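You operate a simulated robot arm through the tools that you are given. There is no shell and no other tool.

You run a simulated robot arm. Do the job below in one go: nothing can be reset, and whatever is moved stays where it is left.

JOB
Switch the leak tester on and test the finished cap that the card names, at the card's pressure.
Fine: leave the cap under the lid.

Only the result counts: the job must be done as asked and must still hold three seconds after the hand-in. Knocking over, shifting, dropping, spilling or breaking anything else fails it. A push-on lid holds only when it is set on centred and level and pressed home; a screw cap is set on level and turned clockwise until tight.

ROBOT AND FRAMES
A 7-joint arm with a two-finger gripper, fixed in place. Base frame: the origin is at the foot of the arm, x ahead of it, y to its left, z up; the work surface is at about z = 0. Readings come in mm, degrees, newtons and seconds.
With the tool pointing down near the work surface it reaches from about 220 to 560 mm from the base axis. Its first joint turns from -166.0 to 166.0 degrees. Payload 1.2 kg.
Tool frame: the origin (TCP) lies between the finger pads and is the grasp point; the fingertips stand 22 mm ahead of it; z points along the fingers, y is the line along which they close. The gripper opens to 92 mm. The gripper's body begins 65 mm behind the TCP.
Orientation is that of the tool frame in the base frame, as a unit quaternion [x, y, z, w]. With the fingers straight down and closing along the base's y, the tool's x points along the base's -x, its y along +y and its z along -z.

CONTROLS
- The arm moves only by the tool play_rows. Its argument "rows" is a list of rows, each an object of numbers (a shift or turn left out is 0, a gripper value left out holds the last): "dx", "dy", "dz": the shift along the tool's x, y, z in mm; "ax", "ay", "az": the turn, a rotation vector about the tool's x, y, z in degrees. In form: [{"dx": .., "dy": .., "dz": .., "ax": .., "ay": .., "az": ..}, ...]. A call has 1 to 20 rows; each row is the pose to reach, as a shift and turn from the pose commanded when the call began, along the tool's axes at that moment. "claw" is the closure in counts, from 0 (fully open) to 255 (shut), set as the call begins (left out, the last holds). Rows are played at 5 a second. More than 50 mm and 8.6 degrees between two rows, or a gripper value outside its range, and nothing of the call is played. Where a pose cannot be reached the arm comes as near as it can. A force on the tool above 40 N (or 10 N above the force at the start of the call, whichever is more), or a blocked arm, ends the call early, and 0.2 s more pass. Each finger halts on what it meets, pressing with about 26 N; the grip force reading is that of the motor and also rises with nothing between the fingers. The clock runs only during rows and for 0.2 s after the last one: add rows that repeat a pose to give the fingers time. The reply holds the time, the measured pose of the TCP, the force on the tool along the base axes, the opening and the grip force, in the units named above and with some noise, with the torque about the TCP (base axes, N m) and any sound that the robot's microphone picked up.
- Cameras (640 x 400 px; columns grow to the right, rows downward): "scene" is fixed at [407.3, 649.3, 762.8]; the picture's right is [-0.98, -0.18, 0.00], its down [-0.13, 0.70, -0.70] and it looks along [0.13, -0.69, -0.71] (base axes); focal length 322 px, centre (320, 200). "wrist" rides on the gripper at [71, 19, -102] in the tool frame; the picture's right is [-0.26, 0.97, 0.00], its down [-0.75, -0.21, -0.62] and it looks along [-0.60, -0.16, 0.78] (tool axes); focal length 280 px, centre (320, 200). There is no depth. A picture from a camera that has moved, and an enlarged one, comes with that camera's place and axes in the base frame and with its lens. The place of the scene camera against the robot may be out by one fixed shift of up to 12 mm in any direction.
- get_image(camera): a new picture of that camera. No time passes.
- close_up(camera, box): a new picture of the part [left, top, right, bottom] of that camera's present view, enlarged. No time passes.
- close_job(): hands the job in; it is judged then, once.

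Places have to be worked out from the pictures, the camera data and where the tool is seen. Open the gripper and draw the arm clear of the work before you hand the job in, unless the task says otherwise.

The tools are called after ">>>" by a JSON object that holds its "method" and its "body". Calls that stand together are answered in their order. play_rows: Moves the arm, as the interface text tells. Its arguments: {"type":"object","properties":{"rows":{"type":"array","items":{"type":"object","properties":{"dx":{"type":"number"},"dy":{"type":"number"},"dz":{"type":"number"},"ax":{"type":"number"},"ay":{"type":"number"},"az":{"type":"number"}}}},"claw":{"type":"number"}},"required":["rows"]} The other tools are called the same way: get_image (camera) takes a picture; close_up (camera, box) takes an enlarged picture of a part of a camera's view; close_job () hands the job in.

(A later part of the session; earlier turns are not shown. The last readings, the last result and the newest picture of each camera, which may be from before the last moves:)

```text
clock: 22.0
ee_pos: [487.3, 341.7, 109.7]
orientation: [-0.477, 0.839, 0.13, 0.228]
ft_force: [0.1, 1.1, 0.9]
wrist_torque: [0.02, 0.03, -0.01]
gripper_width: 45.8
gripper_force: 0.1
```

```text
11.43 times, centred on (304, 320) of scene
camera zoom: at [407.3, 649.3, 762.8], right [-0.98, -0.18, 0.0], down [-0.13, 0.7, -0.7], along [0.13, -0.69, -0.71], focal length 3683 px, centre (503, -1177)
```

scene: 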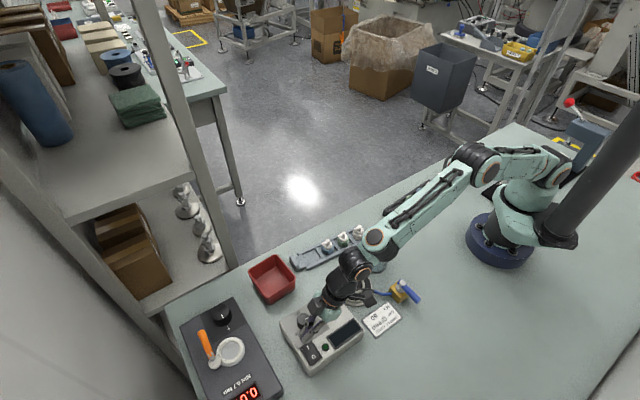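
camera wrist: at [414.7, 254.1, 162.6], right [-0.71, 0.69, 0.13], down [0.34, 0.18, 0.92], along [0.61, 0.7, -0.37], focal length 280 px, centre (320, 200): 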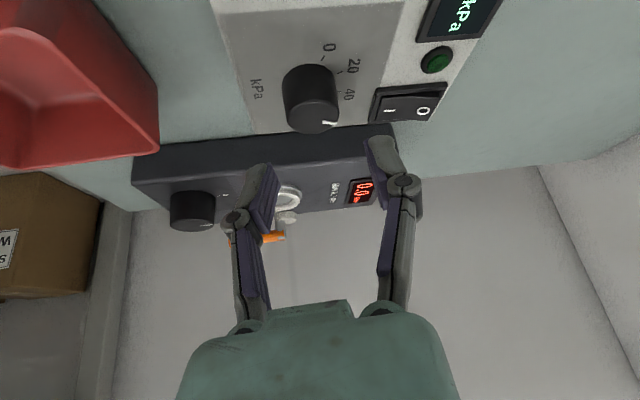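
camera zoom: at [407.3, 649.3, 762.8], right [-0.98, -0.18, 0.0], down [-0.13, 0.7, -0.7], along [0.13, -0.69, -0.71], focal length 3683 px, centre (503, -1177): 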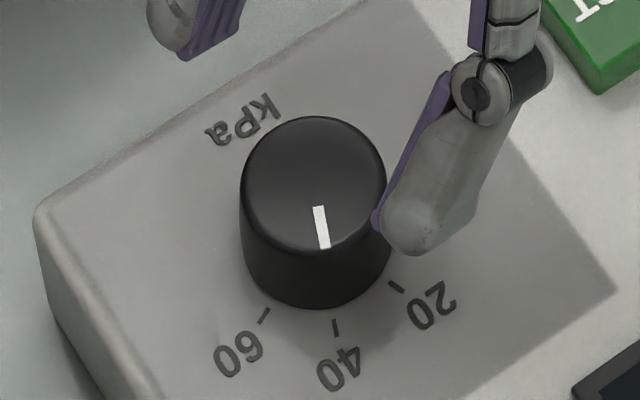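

The pointer sits at the 40 tick (the dial probably clicks into steps), so about 44° remains. I'll descend again and grip.

>>> {"method": "play_rows", "body": {"rows": [{"dx": 9, "dy": -0.5, "dz": 18}, {"dx": 16, "dy": -0.5, "dz": 30}, {"dx": 19, "dy": -0.5, "dz": 35.5}, {"dx": 19, "dy": -0.5, "dz": 35.5}]}}

>>> {"method": "play_rows", "body": {"claw": 255, "rows": [{"dx": 0}, {"dx": 0}, {"dx": 0}]}}

>>> {"method": "close_up", "body": {"camera": "scene", "box": [280, 298, 328, 343]}}

```text
clock: 23.0
ee_pos: [489.3, 343.1, 69.8]
orientation: [-0.476, 0.839, 0.13, 0.229]
ft_force: [-0.6, 0.8, -0.1]
wrist_torque: [0.01, -0.01, -0.02]
gripper_width: 45.6
gripper_force: 0.1
```

```text
clock: 23.8
ee_pos: [488.8, 345.4, 70.6]
orientation: [-0.477, 0.838, 0.13, 0.229]
ft_force: [-9.3, -0.9, 7.2]
wrist_torque: [-0.1, 0.32, 0.06]
gripper_width: 29.6
gripper_force: 28.3
```

```text
8.89 times, centred on (304, 320) of scene
camera zoom: at [407.3, 649.3, 762.8], right [-0.98, -0.18, 0.0], down [-0.13, 0.7, -0.7], along [0.13, -0.69, -0.71], focal length 2864 px, centre (462, -871)
```

zoom: 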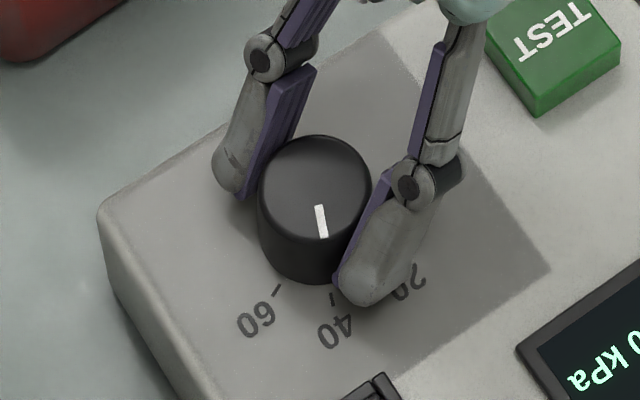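

Gripped with small forces. Now rotating clockwise another ~44°.

>>> {"method": "play_rows", "body": {"rows": [{"dx": -0.05, "dy": 0.9, "dz": 0.03, "ax": 3.7, "az": 6.41}, {"dx": -0.2, "dy": 1.79, "dz": 0.12, "ax": 7.4, "az": 12.82}, {"dx": -0.45, "dy": 2.64, "dz": 0.26, "ax": 11.1, "az": 19.23}, {"dx": -0.79, "dy": 3.46, "dz": 0.46, "ax": 14.8, "az": 25.64}, {"dx": -1.22, "dy": 4.21, "dz": 0.7, "ax": 18.5, "az": 32.05}, {"dx": -1.73, "dy": 4.9, "dz": 1.0, "ax": 22.2, "az": 38.46}, {"dx": -1.73, "dy": 4.9, "dz": 1.0, "ax": 22.2, "az": 38.46}]}}

>>> {"method": "close_up", "body": {"camera": "scene", "box": [280, 298, 328, 343]}}

```text
clock: 25.4
ee_pos: [485.7, 348.8, 71.1]
orientation: [-0.123, 0.957, 0.037, 0.259]
ft_force: [-2.4, 2.7, -7.7]
wrist_torque: [0.12, -0.28, -0.02]
gripper_width: 29.3
gripper_force: 28.2
```

```text
8.89 times, centred on (304, 320) of scene
camera zoom: at [407.3, 649.3, 762.8], right [-0.98, -0.18, 0.0], down [-0.13, 0.7, -0.7], along [0.13, -0.69, -0.71], focal length 2864 px, centre (462, -871)
```

zoom: 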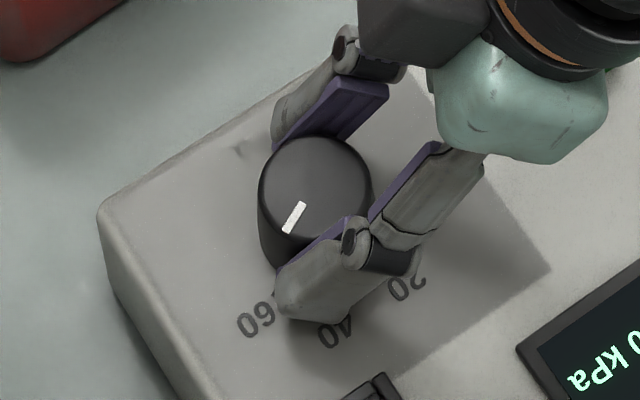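

Pointer is around 76° vs the 60 tick at about 69°. I'll turn 6° more, then release and lift.

>>> {"method": "play_rows", "body": {"rows": [{"dx": -0.03, "dy": 0.7, "dz": 0.02, "ax": 3, "az": 5.2}, {"dx": -0.03, "dy": 0.7, "dz": 0.02, "ax": 3, "az": 5.2}]}}

>>> {"method": "play_rows", "body": {"claw": 128, "rows": [{"dx": 0}, {"dx": -1, "dz": -1.7}, {"dx": -15, "dz": -26}, {"dx": -30, "dz": -52}, {"dx": -30, "dz": -52}]}}

>>> {"method": "close_up", "body": {"camera": "scene", "box": [280, 298, 328, 343]}}

>>> {"method": "get_image", "body": {"camera": "wrist"}}

```text
clock: 26.0
ee_pos: [485.3, 348.1, 70.6]
orientation: [-0.071, 0.963, 0.022, 0.261]
ft_force: [-0.8, 1.0, -6.2]
wrist_torque: [0.0, -0.02, 0.49]
gripper_width: 29.7
gripper_force: 28.2
```

```text
clock: 27.2
ee_pos: [484.1, 347.9, 129.0]
orientation: [-0.073, 0.962, 0.024, 0.261]
ft_force: [-0.2, 0.0, 0.3]
wrist_torque: [0.01, -0.01, 0.02]
gripper_width: 45.9
gripper_force: 0.0
```

```text
8.89 times, centred on (304, 320) of scene
camera zoom: at [407.3, 649.3, 762.8], right [-0.98, -0.18, 0.0], down [-0.13, 0.7, -0.7], along [0.13, -0.69, -0.71], focal length 2864 px, centre (462, -871)
```

zoom: 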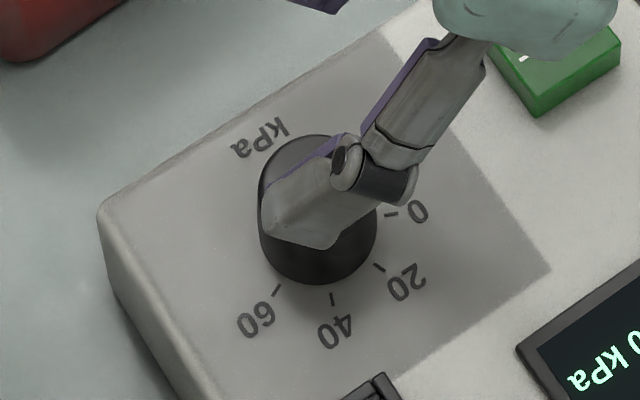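

```text
taken
camera wrist: at [370.9, 347.6, 182.2], right [0.08, 0.99, 0.14], down [0.36, -0.16, 0.92], along [0.93, -0.02, -0.37], focal length 280 px, centre (320, 200)
```

wrist: 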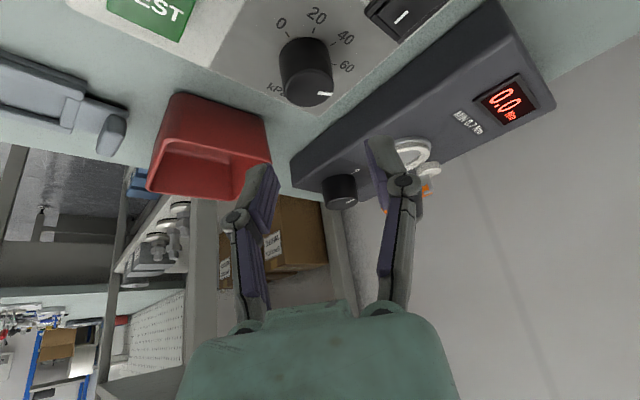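

The grip is released and the arm lifted. I'll pull back, level the tool, and look at the dial unobstructed.

>>> {"method": "play_rows", "body": {"claw": 0, "rows": [{"dx": 5.6, "dy": -7, "dz": -26.3, "ay": 6}, {"dx": 11.2, "dy": -14, "dz": -52.7, "ay": 12}, {"dx": 16.9, "dy": -21, "dz": -79, "ay": 18}, {"dx": 22.5, "dy": -28, "dz": -105, "ay": 24}, {"dx": 28.1, "dy": -34.9, "dz": -131.7, "ay": 30.4}, {"dx": 28.1, "dy": -34.9, "dz": -131.7, "ay": 30.4}]}}

>>> {"method": "close_up", "body": {"camera": "scene", "box": [280, 298, 328, 343]}}

>>> {"method": "get_image", "body": {"camera": "wrist"}}

```text
clock: 28.6
ee_pos: [401.1, 299.4, 230.7]
orientation: [-0.076, 0.997, 0.003, -0.001]
ft_force: [-0.5, 0.7, 0.7]
wrist_torque: [0.0, 0.02, 0.01]
gripper_width: 92.3
gripper_force: 0.1
```

```text
8.89 times, centred on (304, 320) of scene
camera zoom: at [407.3, 649.3, 762.8], right [-0.98, -0.18, 0.0], down [-0.13, 0.7, -0.7], along [0.13, -0.69, -0.71], focal length 2864 px, centre (462, -871)
```

zoom: 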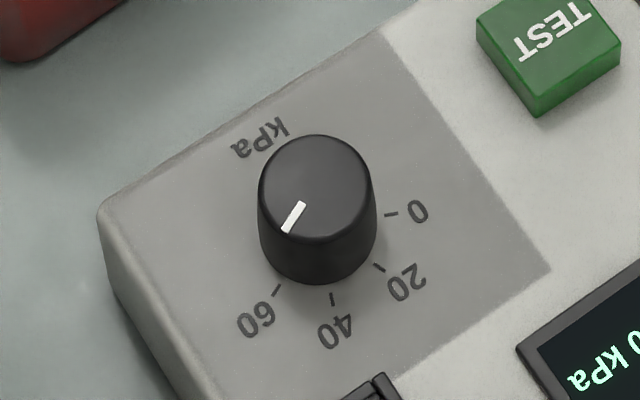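

```text
taken
camera wrist: at [329.2, 305.1, 333.2], right [0.11, 0.99, 0.01], down [0.78, -0.09, 0.62], along [0.62, -0.06, -0.78], focal length 280 px, centre (320, 200)
```

wrist: 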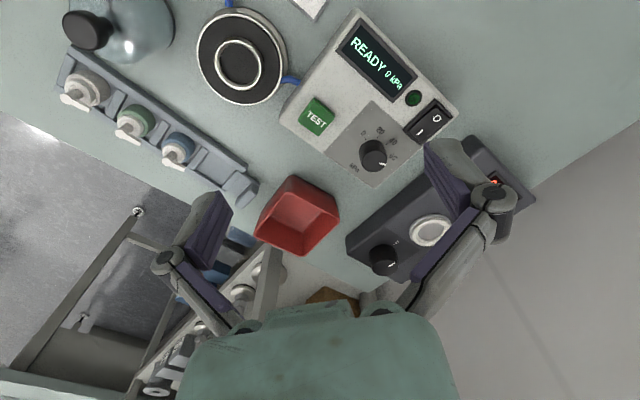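

>>> {"method": "close_up", "body": {"camera": "wrist", "box": [325, 105, 421, 195]}}

>>> {"method": "close_up", "body": {"camera": "wrist", "box": [50, 40, 210, 180]}}

```text
4.44 times, centred on (373, 150) of wrist
camera zoom: at [329.2, 305.1, 333.2], right [0.11, 0.99, 0.01], down [0.78, -0.09, 0.62], along [0.62, -0.06, -0.78], focal length 1246 px, centre (84, 422)
```

zoom: 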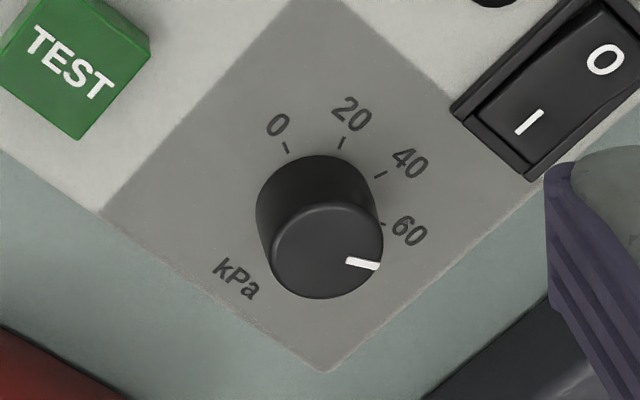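

```text
2.86 times, centred on (130, 110) of wrist
camera zoom: at [329.2, 305.1, 333.2], right [0.11, 0.99, 0.01], down [0.78, -0.09, 0.62], along [0.62, -0.06, -0.78], focal length 801 px, centre (863, 457)
```

zoom: 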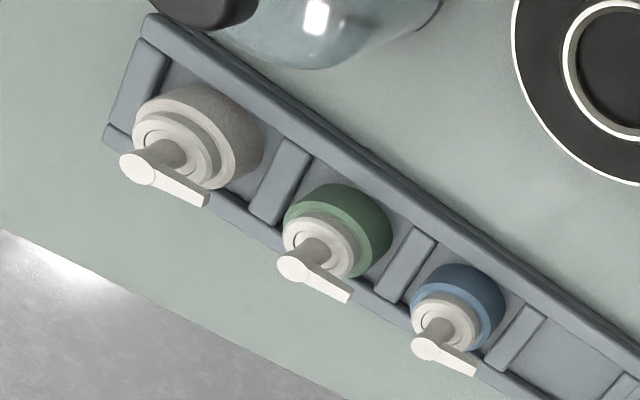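

The pointer reads near 60, perhaps a degree or so short. I'll get a closer look before moving on.

>>> {"method": "play_rows", "body": {"rows": [{"dx": -20, "dy": 1.5, "dz": 30}, {"dx": -40, "dy": 3, "dz": 60}, {"dx": -50, "dy": 3, "dz": 85}, {"dx": -50, "dy": 3, "dz": 85}, {"dx": -50, "dy": 3, "dz": 85}]}}

>>> {"method": "get_image", "body": {"camera": "wrist"}}

>>> {"method": "close_up", "body": {"camera": "wrist", "box": [320, 60, 448, 160]}}

```text
clock: 29.8
ee_pos: [449.2, 311.3, 146.1]
orientation: [-0.076, 0.997, 0.004, -0.001]
ft_force: [-0.7, 0.8, 0.4]
wrist_torque: [0.01, 0.01, 0.01]
gripper_width: 92.1
gripper_force: 0.1
```

```text
taken
camera wrist: at [376.4, 316.5, 248.8], right [0.11, 0.99, 0.01], down [0.78, -0.09, 0.62], along [0.62, -0.06, -0.78], focal length 280 px, centre (320, 200)
```

wrist: 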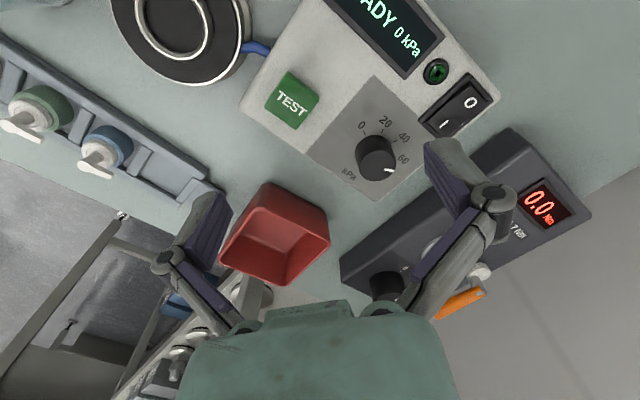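

```text
4.00 times, centred on (384, 110) of wrist
camera zoom: at [376.4, 316.5, 248.8], right [0.11, 0.99, 0.01], down [0.78, -0.09, 0.62], along [0.62, -0.06, -0.78], focal length 1122 px, centre (64, 560)
```

zoom: 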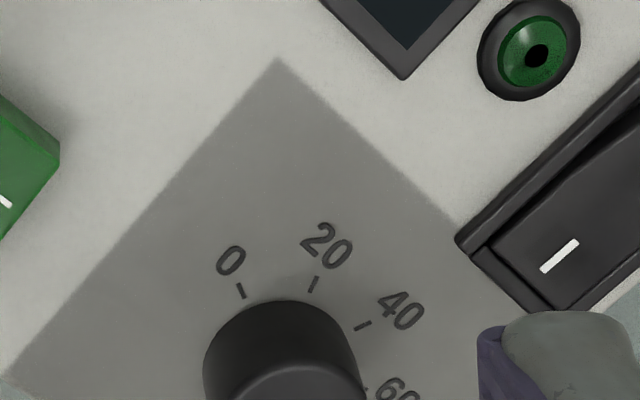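

>>> {"method": "close_up", "body": {"camera": "wrist", "box": [336, 112, 424, 192]}}

```text
5.00 times, centred on (380, 152) of wrist
camera zoom: at [376.4, 316.5, 248.8], right [0.11, 0.99, 0.01], down [0.78, -0.09, 0.62], along [0.62, -0.06, -0.78], focal length 1402 px, centre (20, 440)
```

zoom: 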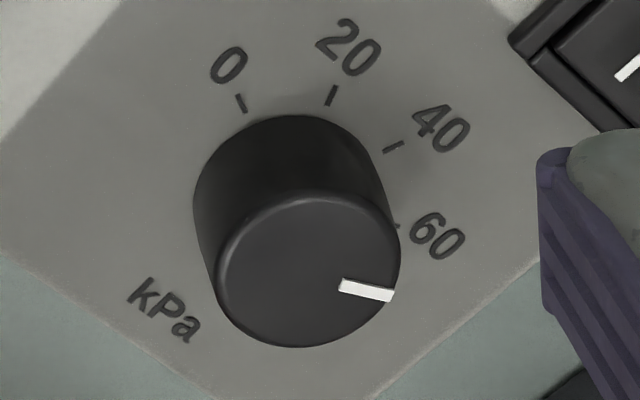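

The dial reads 60 within a few degrees. Now to the cap: I'll move high over the green cap with the fingers closing across the tray (yaw ≈ 42°).

>>> {"method": "play_rows", "body": {"rows": [{"dx": 4, "dz": -40}, {"dx": 10, "dy": -33, "dz": -54, "az": -5}, {"dx": 17, "dy": -66, "dz": -54, "az": -10}, {"dx": 23, "dy": -99, "dz": -54, "az": -15}, {"dx": 29, "dy": -132, "dz": -54, "az": -20}, {"dx": 36, "dy": -165, "dz": -54, "az": -25}, {"dx": 42, "dy": -198, "dz": -54, "az": -30}, {"dx": 47.5, "dy": -229.7, "dz": -54, "az": -33.7}, {"dx": 47.5, "dy": -229.7, "dz": -20, "az": -33.7}, {"dx": 47.5, "dy": -229.7, "dz": -10, "az": -33.7}, {"dx": 47.5, "dy": -229.7, "dz": -10, "az": -33.7}]}}

>>> {"method": "get_image", "body": {"camera": "wrist"}}

>>> {"method": "close_up", "body": {"camera": "wrist", "box": [240, 30, 432, 150]}}

>>> {"method": "close_up", "body": {"camera": "scene", "box": [290, 200, 402, 290]}}

```text
clock: 32.2
ee_pos: [437.8, 75.4, 152.5]
orientation: [-0.363, 0.932, 0.004, 0.0]
ft_force: [-0.2, 0.5, -0.4]
wrist_torque: [0.02, 0.0, 0.01]
gripper_width: 92.0
gripper_force: 0.1
```

```text
taken
camera wrist: at [373.6, 40.5, 253.4], right [-0.46, 0.89, 0.01], down [0.69, 0.35, 0.63], along [0.55, 0.29, -0.78], focal length 280 px, centre (320, 200)
```

wrist: 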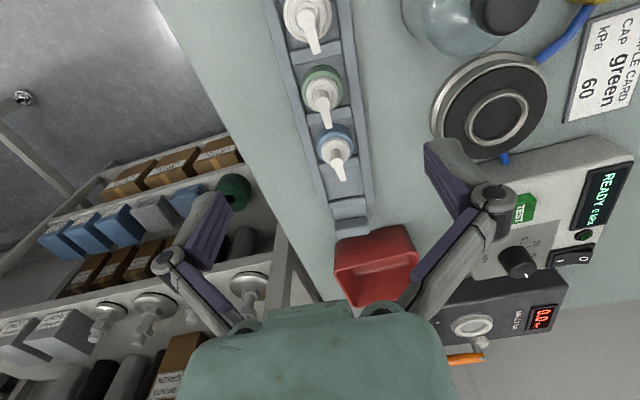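

```text
3.33 times, centred on (336, 90) of wrist
camera zoom: at [373.6, 40.5, 253.4], right [-0.46, 0.89, 0.01], down [0.69, 0.35, 0.63], along [0.55, 0.29, -0.78], focal length 935 px, centre (267, 567)
```

zoom: 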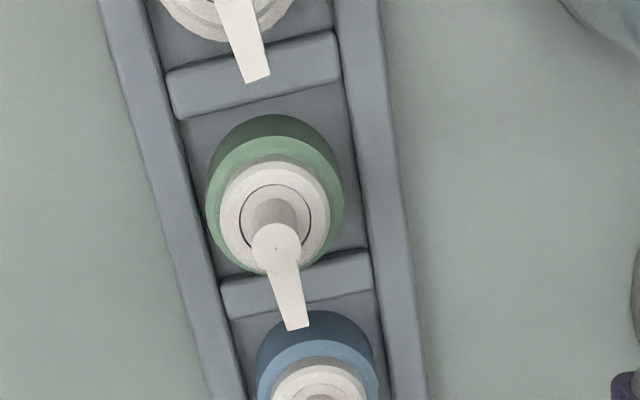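

```text
4.44 times, centred on (346, 245) of scene
camera zoom: at [407.3, 649.3, 762.8], right [-0.98, -0.18, 0.0], down [-0.13, 0.7, -0.7], along [0.13, -0.69, -0.71], focal length 1432 px, centre (204, 0)
```

zoom: 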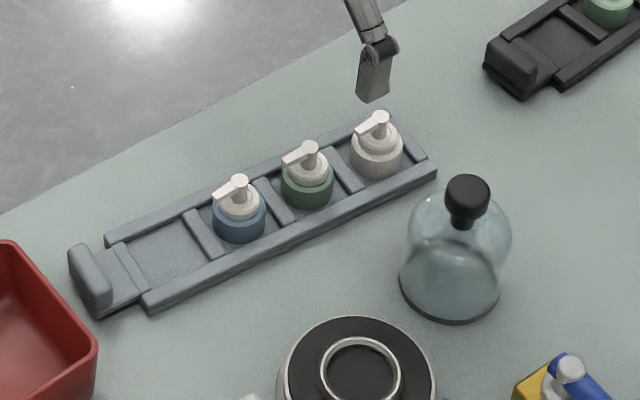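

I have the green cap's axis at about (437, 76), with body Ø≈33 mm and spout along the tray. I'll correct the 0.4° tilt, set the opening to about 56 mm and descend to z≈60.

>>> {"method": "play_rows", "body": {"claw": 100, "rows": [{"dy": 0.5, "dz": 30, "ax": 0.43, "ay": 0.17}, {"dy": 0.5, "dz": 60, "ax": 0.43, "ay": 0.17}, {"dy": 0.5, "dz": 92, "ax": 0.43, "ay": 0.17}, {"dy": 0.5, "dz": 92, "ax": 0.43, "ay": 0.17}]}}

>>> {"method": "get_image", "body": {"camera": "wrist"}}

>>> {"method": "close_up", "body": {"camera": "scene", "box": [300, 200, 396, 270]}}

```text
clock: 33.2
ee_pos: [438.0, 76.0, 60.5]
orientation: [-0.362, 0.932, -0.001, 0.001]
ft_force: [0.3, 0.3, -0.2]
wrist_torque: [0.02, -0.01, -0.01]
gripper_width: 55.9
gripper_force: 0.1
```

```text
taken
camera wrist: at [372.8, 40.9, 162.2], right [-0.46, 0.89, 0.0], down [0.69, 0.36, 0.63], along [0.56, 0.29, -0.78], focal length 280 px, centre (320, 200)
```

wrist: 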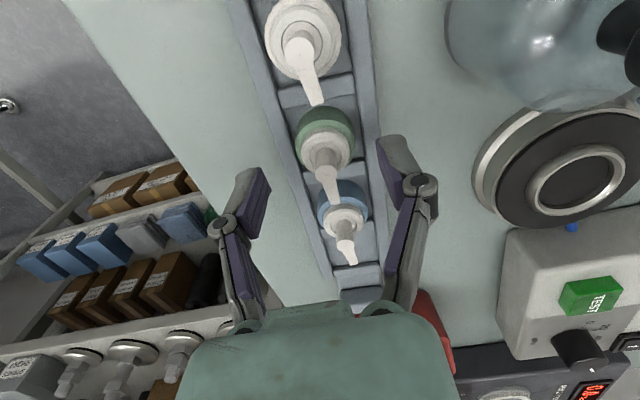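

```text
5.71 times, centred on (348, 235) of scene
camera zoom: at [407.3, 649.3, 762.8], right [-0.98, -0.18, 0.0], down [-0.13, 0.7, -0.7], along [0.13, -0.69, -0.71], focal length 1842 px, centre (160, 0)
```

zoom: 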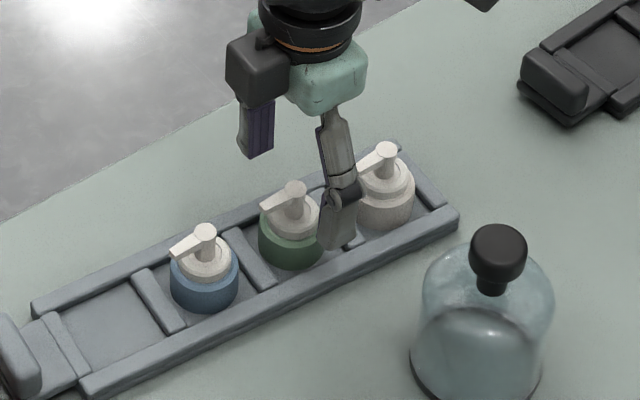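

>>> {"method": "close_up", "body": {"camera": "wrist", "box": [240, 90, 440, 215]}}

```text
3.20 times, centred on (340, 152) of wrist
camera zoom: at [372.8, 40.9, 162.2], right [-0.46, 0.89, 0.0], down [0.69, 0.36, 0.63], along [0.56, 0.29, -0.78], focal length 897 px, centre (256, 352)
```

zoom: 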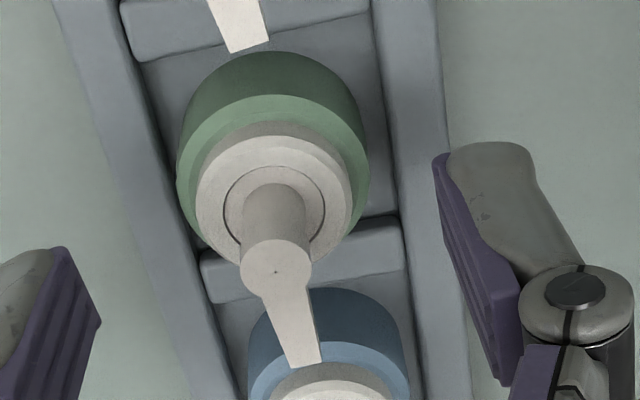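

Aligned within about 1.5 mm. I'll descend in small steps to z≈38 so the tips come just above the rails.

>>> {"method": "play_rows", "body": {"rows": [{"dy": 1.2, "dz": 8}, {"dy": 1.2, "dz": 14}, {"dy": 1.2, "dz": 18}, {"dy": 1.2, "dz": 20}, {"dy": 1.2, "dz": 22}, {"dy": 1.2, "dz": 22}]}}

>>> {"method": "close_up", "body": {"camera": "scene", "box": [316, 205, 380, 265]}}

>>> {"method": "get_image", "body": {"camera": "wrist"}}

```text
clock: 34.6
ee_pos: [437.8, 75.7, 40.0]
orientation: [-0.363, 0.932, -0.001, 0.001]
ft_force: [0.2, -0.5, -0.2]
wrist_torque: [0.03, 0.02, 0.02]
gripper_width: 55.9
gripper_force: 0.1
```

```text
6.67 times, centred on (348, 235) of scene
camera zoom: at [407.3, 649.3, 762.8], right [-0.98, -0.18, 0.0], down [-0.13, 0.7, -0.7], along [0.13, -0.69, -0.71], focal length 2148 px, centre (133, -33)
```

zoom: 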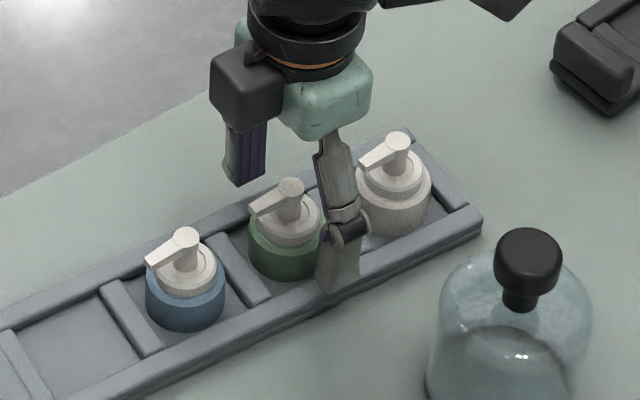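

```text
taken
camera wrist: at [372.1, 42.5, 140.9], right [-0.46, 0.89, 0.0], down [0.69, 0.36, 0.63], along [0.56, 0.29, -0.78], focal length 280 px, centre (320, 200)
```

wrist: 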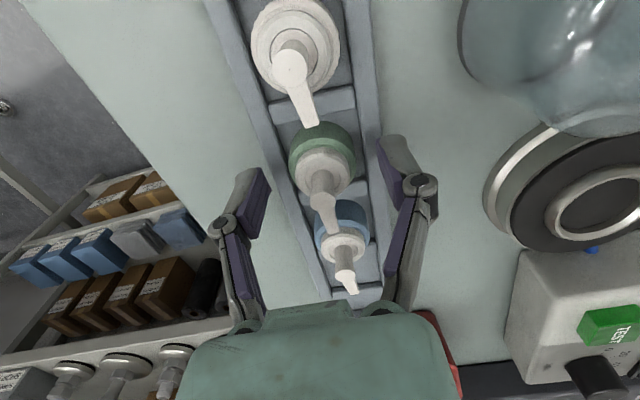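

No contact yet; two millimetres lower, then close on the cap body.

>>> {"method": "play_rows", "body": {"rows": [{"dz": 1}, {"dz": 2}, {"dz": 2}]}}

>>> {"method": "play_rows", "body": {"claw": 255, "rows": [{"dx": 0}, {"dx": 0}, {"dx": 0}, {"dx": 0}]}}

>>> {"method": "close_up", "body": {"camera": "scene", "box": [316, 205, 380, 265]}}

```text
clock: 35.4
ee_pos: [437.8, 76.4, 37.6]
orientation: [-0.362, 0.932, -0.001, 0.0]
ft_force: [0.3, -0.8, 0.8]
wrist_torque: [0.03, -0.03, 0.02]
gripper_width: 55.8
gripper_force: 0.1
```

```text
clock: 36.4
ee_pos: [437.9, 78.4, 38.6]
orientation: [-0.362, 0.932, 0.0, 0.001]
ft_force: [0.5, -0.2, 1.8]
wrist_torque: [-0.02, 0.01, 0.0]
gripper_width: 30.9
gripper_force: 10.1
```

```text
6.67 times, centred on (348, 235) of scene
camera zoom: at [407.3, 649.3, 762.8], right [-0.98, -0.18, 0.0], down [-0.13, 0.7, -0.7], along [0.13, -0.69, -0.71], focal length 2148 px, centre (133, -33)
```

zoom: 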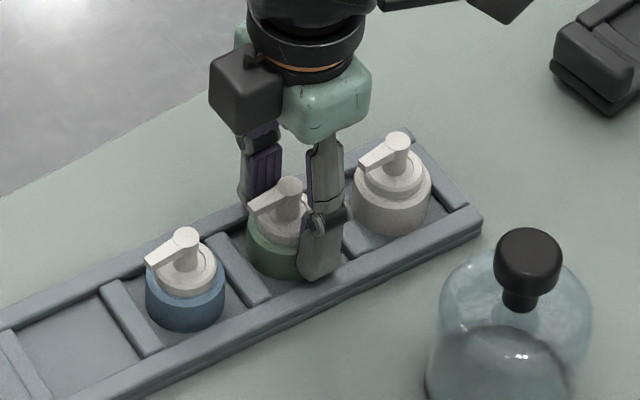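

Gripped at 30.9 mm width. I'll hold a moment, then lift slowly.

>>> {"method": "play_rows", "body": {"rows": [{"dx": 0}, {"dz": -3}, {"dz": -8}, {"dz": -15}, {"dz": -15}]}}

>>> {"method": "close_up", "body": {"camera": "scene", "box": [316, 205, 380, 265]}}

>>> {"method": "close_up", "body": {"camera": "wrist", "box": [220, 90, 440, 240]}}

```text
clock: 37.6
ee_pos: [438.0, 76.3, 53.3]
orientation: [-0.363, 0.932, 0.0, 0.001]
ft_force: [-0.4, -0.4, -0.5]
wrist_torque: [0.02, 0.0, 0.02]
gripper_width: 31.0
gripper_force: 10.6
```

```text
6.67 times, centred on (348, 235) of scene
camera zoom: at [407.3, 649.3, 762.8], right [-0.98, -0.18, 0.0], down [-0.13, 0.7, -0.7], along [0.13, -0.69, -0.71], focal length 2148 px, centre (133, -33)
```

zoom: 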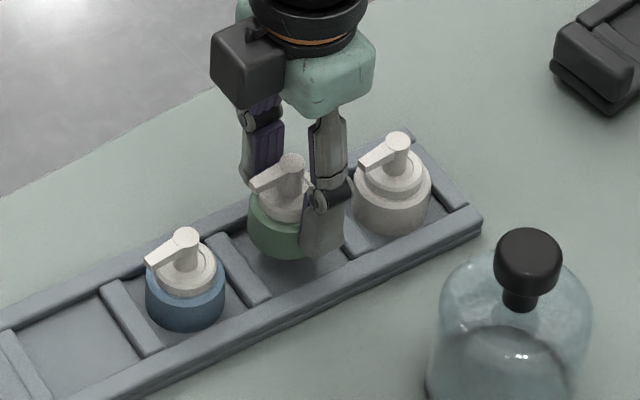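

```text
2.67 times, centred on (330, 165) of wrist
camera zoom: at [372.1, 42.6, 154.6], right [-0.46, 0.89, 0.0], down [0.69, 0.36, 0.63], along [0.56, 0.29, -0.78], focal length 748 px, centre (293, 293)
```

zoom: 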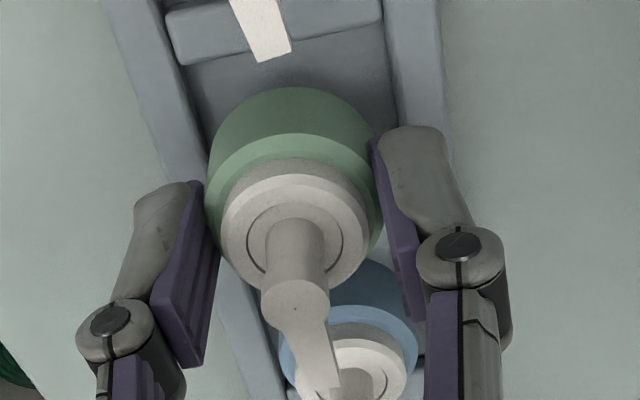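

The cap is held upright and centred on the tool. I'll lift to z≈140 and carry it over the plate.

>>> {"method": "play_rows", "body": {"rows": [{"dz": -30}, {"dz": -60}, {"dz": -85}, {"dx": -14, "dy": 35, "dz": -85}, {"dx": -29, "dy": 70, "dz": -85}, {"dx": -44, "dy": 105, "dz": -85}, {"dx": -58.4, "dy": 139.1, "dz": -85}, {"dx": -58.4, "dy": 139.1, "dz": -85}, {"dx": -58.4, "dy": 139.1, "dz": -85}]}}

>>> {"method": "get_image", "body": {"camera": "wrist"}}

>>> {"method": "close_up", "body": {"camera": "wrist", "box": [240, 50, 400, 220]}}

>>> {"method": "close_up", "body": {"camera": "scene", "box": [310, 220, 406, 320]}}

```text
clock: 39.6
ee_pos: [385.7, 221.3, 136.4]
orientation: [-0.362, 0.932, -0.001, 0.0]
ft_force: [0.3, 0.4, -0.1]
wrist_torque: [0.0, 0.0, 0.0]
gripper_width: 31.2
gripper_force: 9.8
```

```text
taken
camera wrist: at [320.2, 185.8, 238.7], right [-0.46, 0.89, 0.0], down [0.69, 0.36, 0.63], along [0.56, 0.29, -0.78], focal length 280 px, centre (320, 200)
```

wrist: 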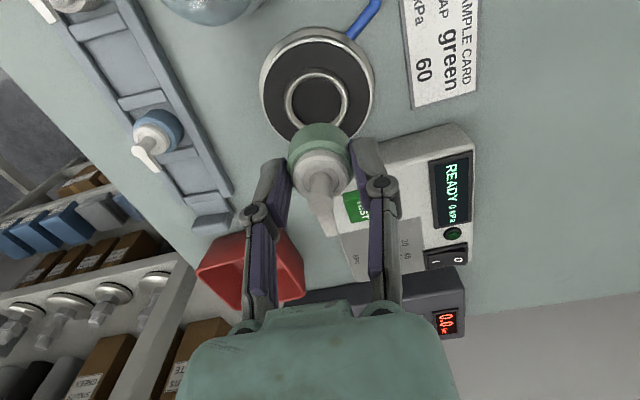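

```text
2.35 times, centred on (320, 135) of wrist
camera zoom: at [320.2, 185.8, 238.7], right [-0.46, 0.89, 0.0], down [0.69, 0.36, 0.63], along [0.56, 0.29, -0.78], focal length 660 px, centre (320, 353)
```

zoom: 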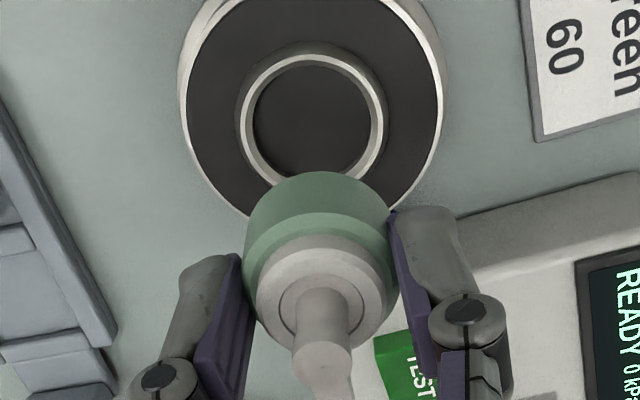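

```text
4.00 times, centred on (358, 270) of scene
camera zoom: at [407.3, 649.3, 762.8], right [-0.98, -0.18, 0.0], down [-0.13, 0.7, -0.7], along [0.13, -0.69, -0.71], focal length 1289 px, centre (168, -80)
```

zoom: 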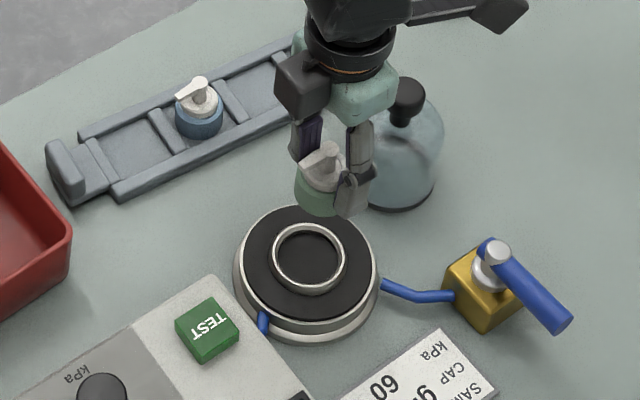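

The ring centre sits about (−0.7, −3.1) mm from the tool axis. I'll correct this and descend to about 10 mm above the ring to check alignment.

>>> {"method": "play_rows", "body": {"rows": [{"dx": 2.6, "dy": -1.8}, {"dx": 2.6, "dy": -1.8, "dz": 30}, {"dx": 2.6, "dy": -1.8, "dz": 60}, {"dx": 2.6, "dy": -1.8, "dz": 60}, {"dx": 2.6, "dy": -1.8, "dz": 60}]}}

>>> {"method": "get_image", "body": {"camera": "wrist"}}

>>> {"method": "close_up", "body": {"camera": "wrist", "box": [220, 60, 420, 200]}}

>>> {"method": "close_up", "body": {"camera": "scene", "box": [326, 240, 390, 310]}}

```text
clock: 40.8
ee_pos: [386.0, 216.9, 76.4]
orientation: [-0.363, 0.932, -0.001, 0.001]
ft_force: [-0.8, 0.2, -0.8]
wrist_torque: [0.02, -0.03, 0.02]
gripper_width: 30.9
gripper_force: 10.3
```

```text
taken
camera wrist: at [320.7, 182.0, 178.3], right [-0.46, 0.89, 0.0], down [0.69, 0.36, 0.63], along [0.56, 0.29, -0.78], focal length 280 px, centre (320, 200)
```

wrist: 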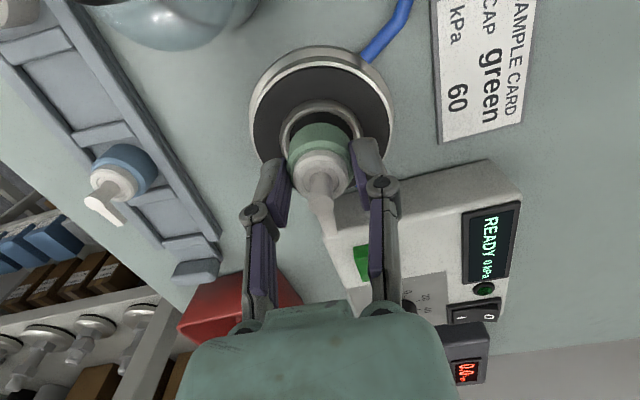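

```text
2.86 times, centred on (320, 130) of wrist
camera zoom: at [320.7, 182.0, 178.3], right [-0.46, 0.89, 0.0], down [0.69, 0.36, 0.63], along [0.56, 0.29, -0.78], focal length 801 px, centre (320, 400)
```

zoom: 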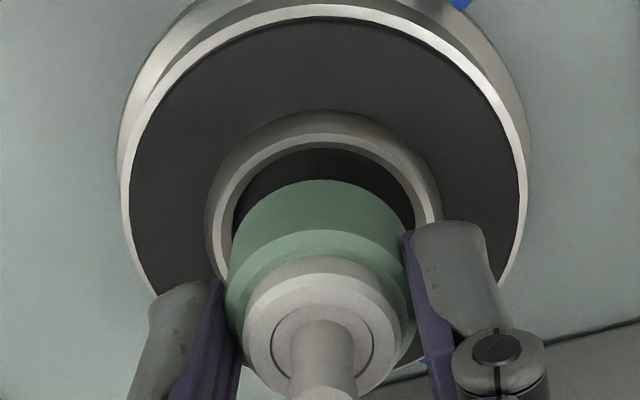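

```text
5.71 times, centred on (358, 275) of scene
camera zoom: at [407.3, 649.3, 762.8], right [-0.98, -0.18, 0.0], down [-0.13, 0.7, -0.7], along [0.13, -0.69, -0.71], focal length 1842 px, centre (103, -229)
```

zoom: 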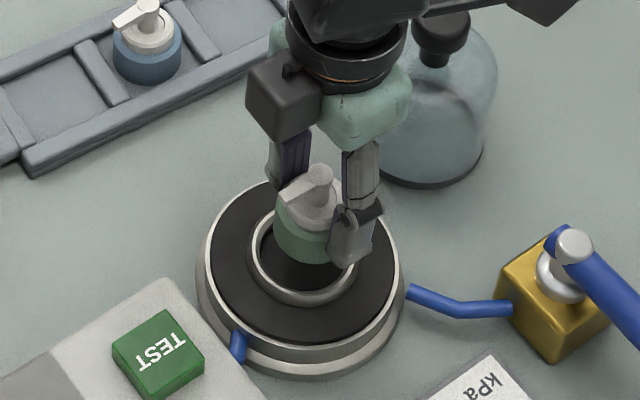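

>>> {"method": "close_up", "body": {"camera": "wrist", "box": [240, 40, 400, 180]}}

>>> {"method": "close_up", "body": {"camera": "scene", "box": [334, 262, 382, 307]}}

```text
2.86 times, centred on (320, 110) of wrist
camera zoom: at [320.7, 182.0, 178.3], right [-0.46, 0.89, 0.0], down [0.69, 0.36, 0.63], along [0.56, 0.29, -0.78], focal length 801 px, centre (320, 457)
```

zoom: 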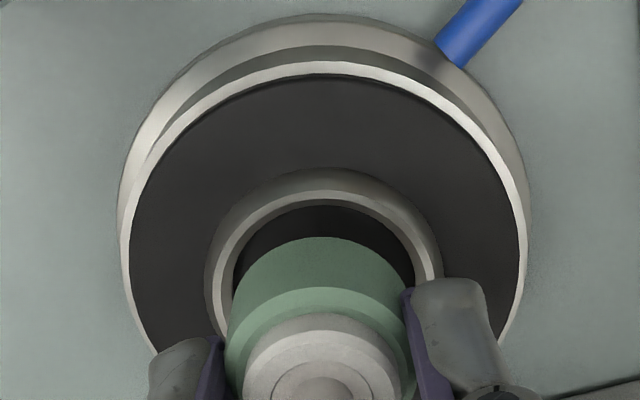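

```text
8.89 times, centred on (358, 284) of scene
camera zoom: at [407.3, 649.3, 762.8], right [-0.98, -0.18, 0.0], down [-0.13, 0.7, -0.7], along [0.13, -0.69, -0.71], focal length 2864 px, centre (-18, -551)
```

zoom: 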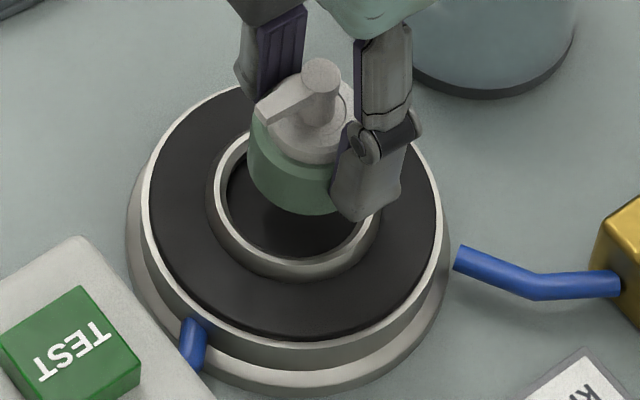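

Combining both views, the ring centre is about 2–3 mm farther out than the tool axis. I'll shift by (−3.0, 0.6) in the tool frame and lower to just above the ring.

>>> {"method": "play_rows", "body": {"rows": [{"dx": -3, "dy": 0.6}, {"dx": -3, "dy": 0.6, "dz": 4}, {"dx": -3, "dy": 0.6, "dz": 8}, {"dx": -3, "dy": 0.6, "dz": 8}]}}

>>> {"method": "close_up", "body": {"camera": "wrist", "box": [240, 60, 400, 200]}}

>>> {"method": "close_up", "body": {"camera": "scene", "box": [334, 262, 382, 307]}}

```text
clock: 41.8
ee_pos: [387.7, 219.0, 68.6]
orientation: [-0.363, 0.932, -0.001, 0.001]
ft_force: [0.4, 0.6, 0.7]
wrist_torque: [-0.03, 0.02, -0.02]
gripper_width: 30.8
gripper_force: 9.6
```

```text
2.86 times, centred on (320, 130) of wrist
camera zoom: at [322.4, 184.4, 170.1], right [-0.46, 0.89, 0.0], down [0.69, 0.36, 0.63], along [0.56, 0.29, -0.78], focal length 801 px, centre (320, 400)
```

zoom: 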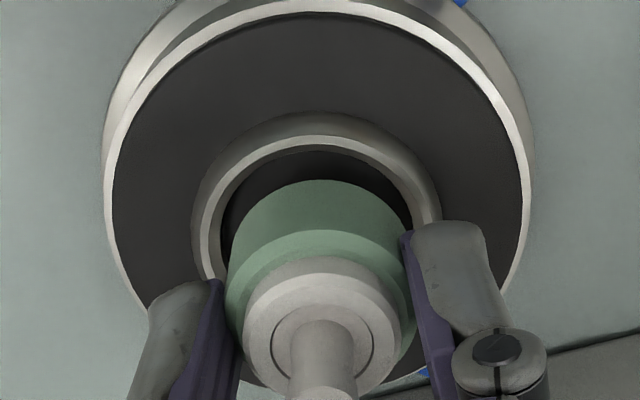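

```text
8.89 times, centred on (358, 284) of scene
camera zoom: at [407.3, 649.3, 762.8], right [-0.98, -0.18, 0.0], down [-0.13, 0.7, -0.7], along [0.13, -0.69, -0.71], focal length 2864 px, centre (-18, -551)
```

zoom: 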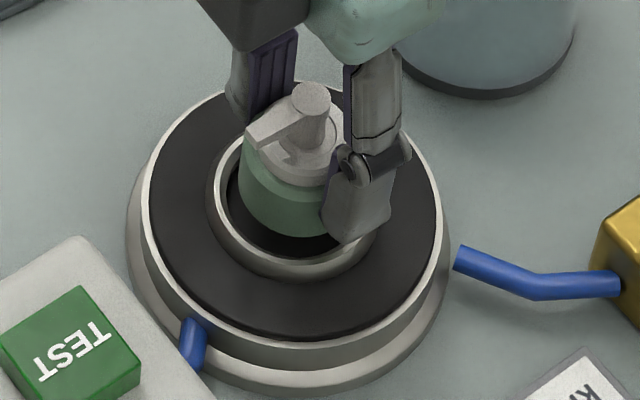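

Nearly centred; a final 1.2 mm nudge, then I'll lower into the ring in small steps while watching the force.

>>> {"method": "play_rows", "body": {"rows": [{"dx": -1.2, "dy": 0.1}, {"dx": -1.2, "dy": 0.1, "dz": 2}, {"dx": -1.2, "dy": 0.1, "dz": 4}, {"dx": -1.2, "dy": 0.1, "dz": 6}, {"dx": -1.2, "dy": 0.1, "dz": 6}]}}

>>> {"method": "close_up", "body": {"camera": "wrist", "box": [240, 60, 400, 200]}}

>>> {"method": "close_up", "body": {"camera": "scene", "box": [334, 262, 382, 307]}}

```text
clock: 43.0
ee_pos: [387.9, 220.4, 62.7]
orientation: [-0.363, 0.932, -0.001, 0.001]
ft_force: [0.5, -0.5, -0.7]
wrist_torque: [0.03, 0.03, -0.02]
gripper_width: 31.3
gripper_force: 10.2
```

```text
2.86 times, centred on (320, 130) of wrist
camera zoom: at [323.1, 185.6, 164.6], right [-0.46, 0.89, 0.0], down [0.69, 0.36, 0.63], along [0.56, 0.29, -0.78], focal length 801 px, centre (320, 400)
```

zoom: 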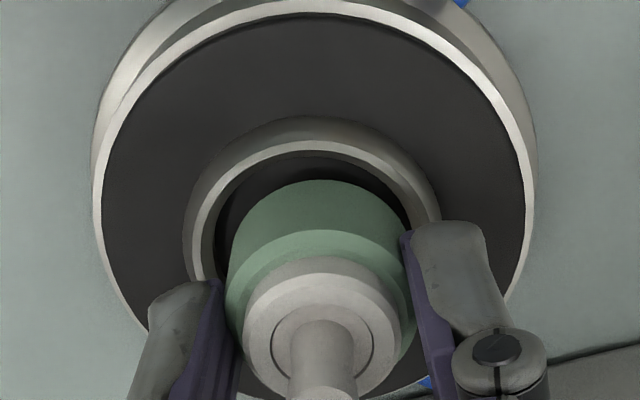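

```text
8.89 times, centred on (358, 284) of scene
camera zoom: at [407.3, 649.3, 762.8], right [-0.98, -0.18, 0.0], down [-0.13, 0.7, -0.7], along [0.13, -0.69, -0.71], focal length 2864 px, centre (-18, -551)
```

zoom: 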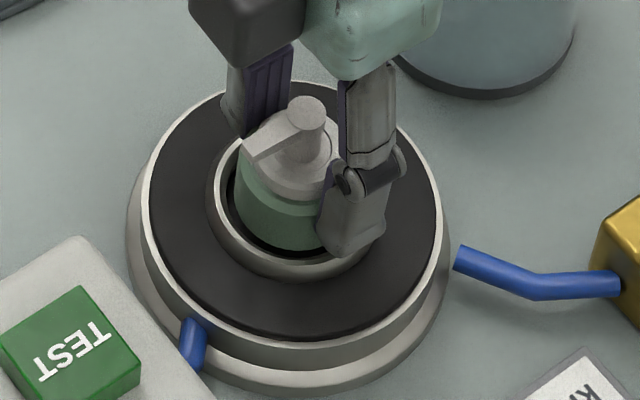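

The cap is entering the ring; I'll shift about 0.9 mm in −y of the tool and go lower in 1 mm steps.

>>> {"method": "play_rows", "body": {"rows": [{"dx": 0.3, "dy": -0.9}, {"dx": 0.3, "dy": -0.9, "dz": 1}, {"dx": 0.3, "dy": -0.9, "dz": 2}, {"dx": 0.3, "dy": -0.9, "dz": 3}, {"dx": 0.3, "dy": -0.9, "dz": 3}]}}

>>> {"method": "close_up", "body": {"camera": "scene", "box": [334, 262, 382, 307]}}

>>> {"method": "close_up", "body": {"camera": "wrist", "box": [240, 60, 400, 200]}}

```text
clock: 44.2
ee_pos: [389.7, 219.5, 61.0]
orientation: [-0.363, 0.932, -0.001, 0.001]
ft_force: [-0.3, 0.0, 0.3]
wrist_torque: [0.0, 0.05, 0.02]
gripper_width: 31.0
gripper_force: 9.6
```

```text
8.89 times, centred on (358, 284) of scene
camera zoom: at [407.3, 649.3, 762.8], right [-0.98, -0.18, 0.0], down [-0.13, 0.7, -0.7], along [0.13, -0.69, -0.71], focal length 2864 px, centre (-18, -551)
```

zoom: 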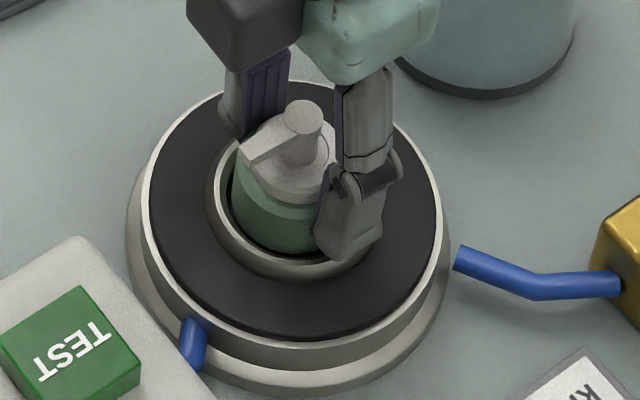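

```text
2.86 times, centred on (320, 130) of wrist
camera zoom: at [323.7, 184.9, 161.2], right [-0.46, 0.89, 0.0], down [0.69, 0.36, 0.63], along [0.56, 0.29, -0.78], focal length 801 px, centre (320, 400)
```

zoom: 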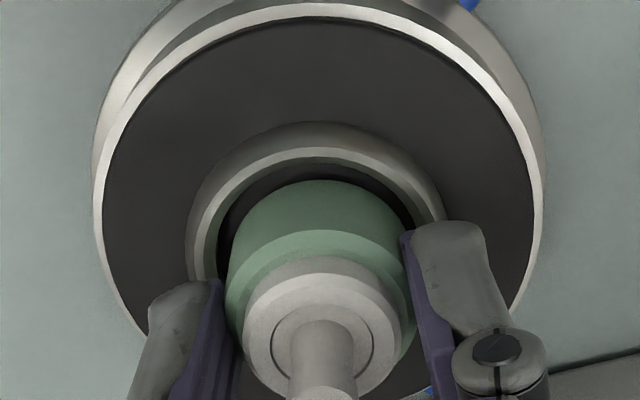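

Now well centred in both views. Continuing down gently.

>>> {"method": "play_rows", "body": {"rows": [{"dz": 1}, {"dz": 2}, {"dz": 3}, {"dz": 3}]}}

>>> {"method": "close_up", "body": {"camera": "scene", "box": [334, 262, 382, 307]}}

```text
clock: 45.2
ee_pos: [389.3, 220.3, 56.3]
orientation: [-0.362, 0.932, -0.001, 0.0]
ft_force: [-0.2, 0.1, -0.2]
wrist_torque: [-0.03, 0.01, 0.0]
gripper_width: 31.2
gripper_force: 10.5
```

```text
8.89 times, centred on (358, 284) of scene
camera zoom: at [407.3, 649.3, 762.8], right [-0.98, -0.18, 0.0], down [-0.13, 0.7, -0.7], along [0.13, -0.69, -0.71], focal length 2864 px, centre (-18, -551)
```

zoom: 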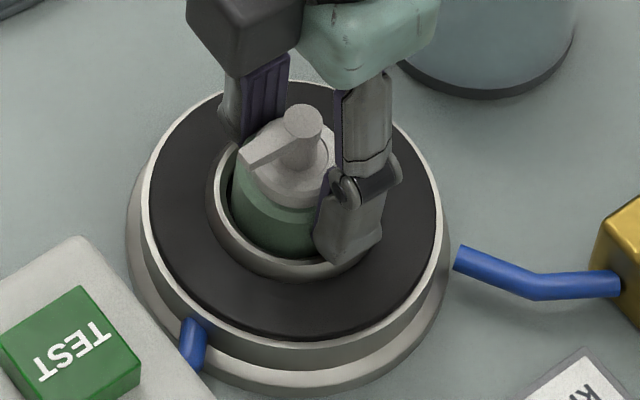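

>>> {"method": "play_rows", "body": {"rows": [{"dz": 1}, {"dz": 2}, {"dz": 2}]}}

>>> {"method": "close_up", "body": {"camera": "scene", "box": [334, 262, 382, 307]}}

>>> {"method": "close_up", "body": {"camera": "wrist", "box": [240, 60, 400, 200]}}

```text
clock: 46.0
ee_pos: [389.9, 219.1, 56.2]
orientation: [-0.362, 0.932, 0.0, 0.001]
ft_force: [-0.1, -1.0, 3.6]
wrist_torque: [-0.02, -0.02, -0.02]
gripper_width: 31.2
gripper_force: 9.9
```

```text
8.89 times, centred on (358, 284) of scene
camera zoom: at [407.3, 649.3, 762.8], right [-0.98, -0.18, 0.0], down [-0.13, 0.7, -0.7], along [0.13, -0.69, -0.71], focal length 2864 px, centre (-18, -551)
```

zoom: 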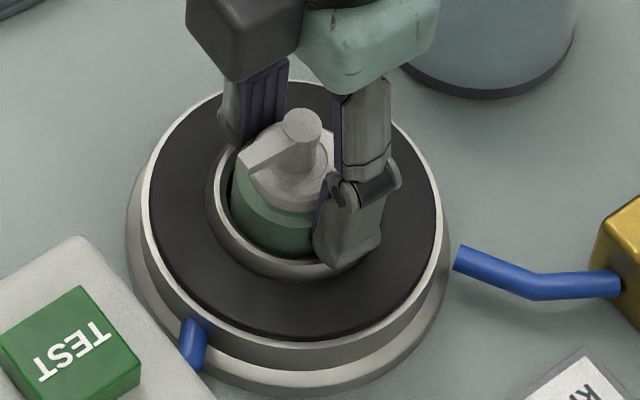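

```text
2.86 times, centred on (320, 130) of wrist
camera zoom: at [323.7, 185.1, 157.1], right [-0.46, 0.89, 0.0], down [0.69, 0.36, 0.63], along [0.56, 0.29, -0.78], focal length 801 px, centre (320, 400)
```

zoom: 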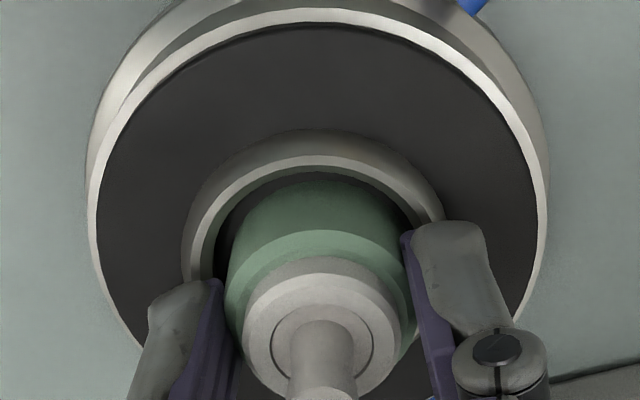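

Light contact (3.6 N): the cap is seated in the ring. I'll open partially and rise straight up.

>>> {"method": "play_rows", "body": {"claw": 110, "rows": [{"dx": 0}, {"dx": 0}, {"dz": -5}, {"dz": -20}, {"dz": -50}, {"dz": -90}, {"dz": -90}]}}

>>> {"method": "close_up", "body": {"camera": "scene", "box": [334, 262, 382, 307]}}

>>> {"method": "close_up", "body": {"camera": "wrist", "box": [220, 40, 420, 180]}}

```text
clock: 47.6
ee_pos: [387.1, 220.5, 144.5]
orientation: [-0.363, 0.932, -0.001, 0.0]
ft_force: [-0.9, 0.4, 0.1]
wrist_torque: [0.02, 0.0, 0.02]
gripper_width: 52.4
gripper_force: 0.0
```

```text
8.89 times, centred on (358, 284) of scene
camera zoom: at [407.3, 649.3, 762.8], right [-0.98, -0.18, 0.0], down [-0.13, 0.7, -0.7], along [0.13, -0.69, -0.71], focal length 2864 px, centre (-18, -551)
```

zoom: 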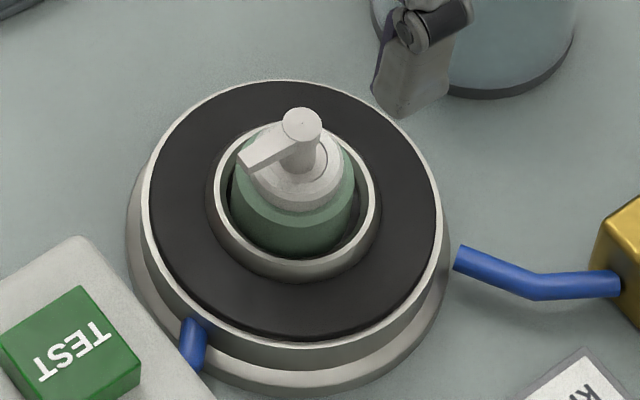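

```text
2.86 times, centred on (320, 110) of wrist
camera zoom: at [322.3, 185.2, 246.4], right [-0.46, 0.89, 0.0], down [0.69, 0.36, 0.63], along [0.56, 0.29, -0.78], focal length 801 px, centre (320, 457)
```

zoom: 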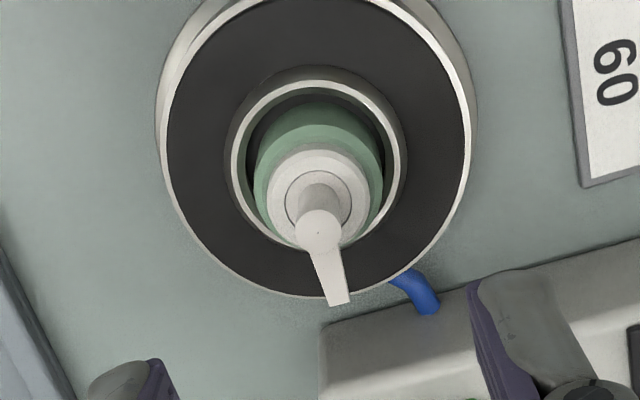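

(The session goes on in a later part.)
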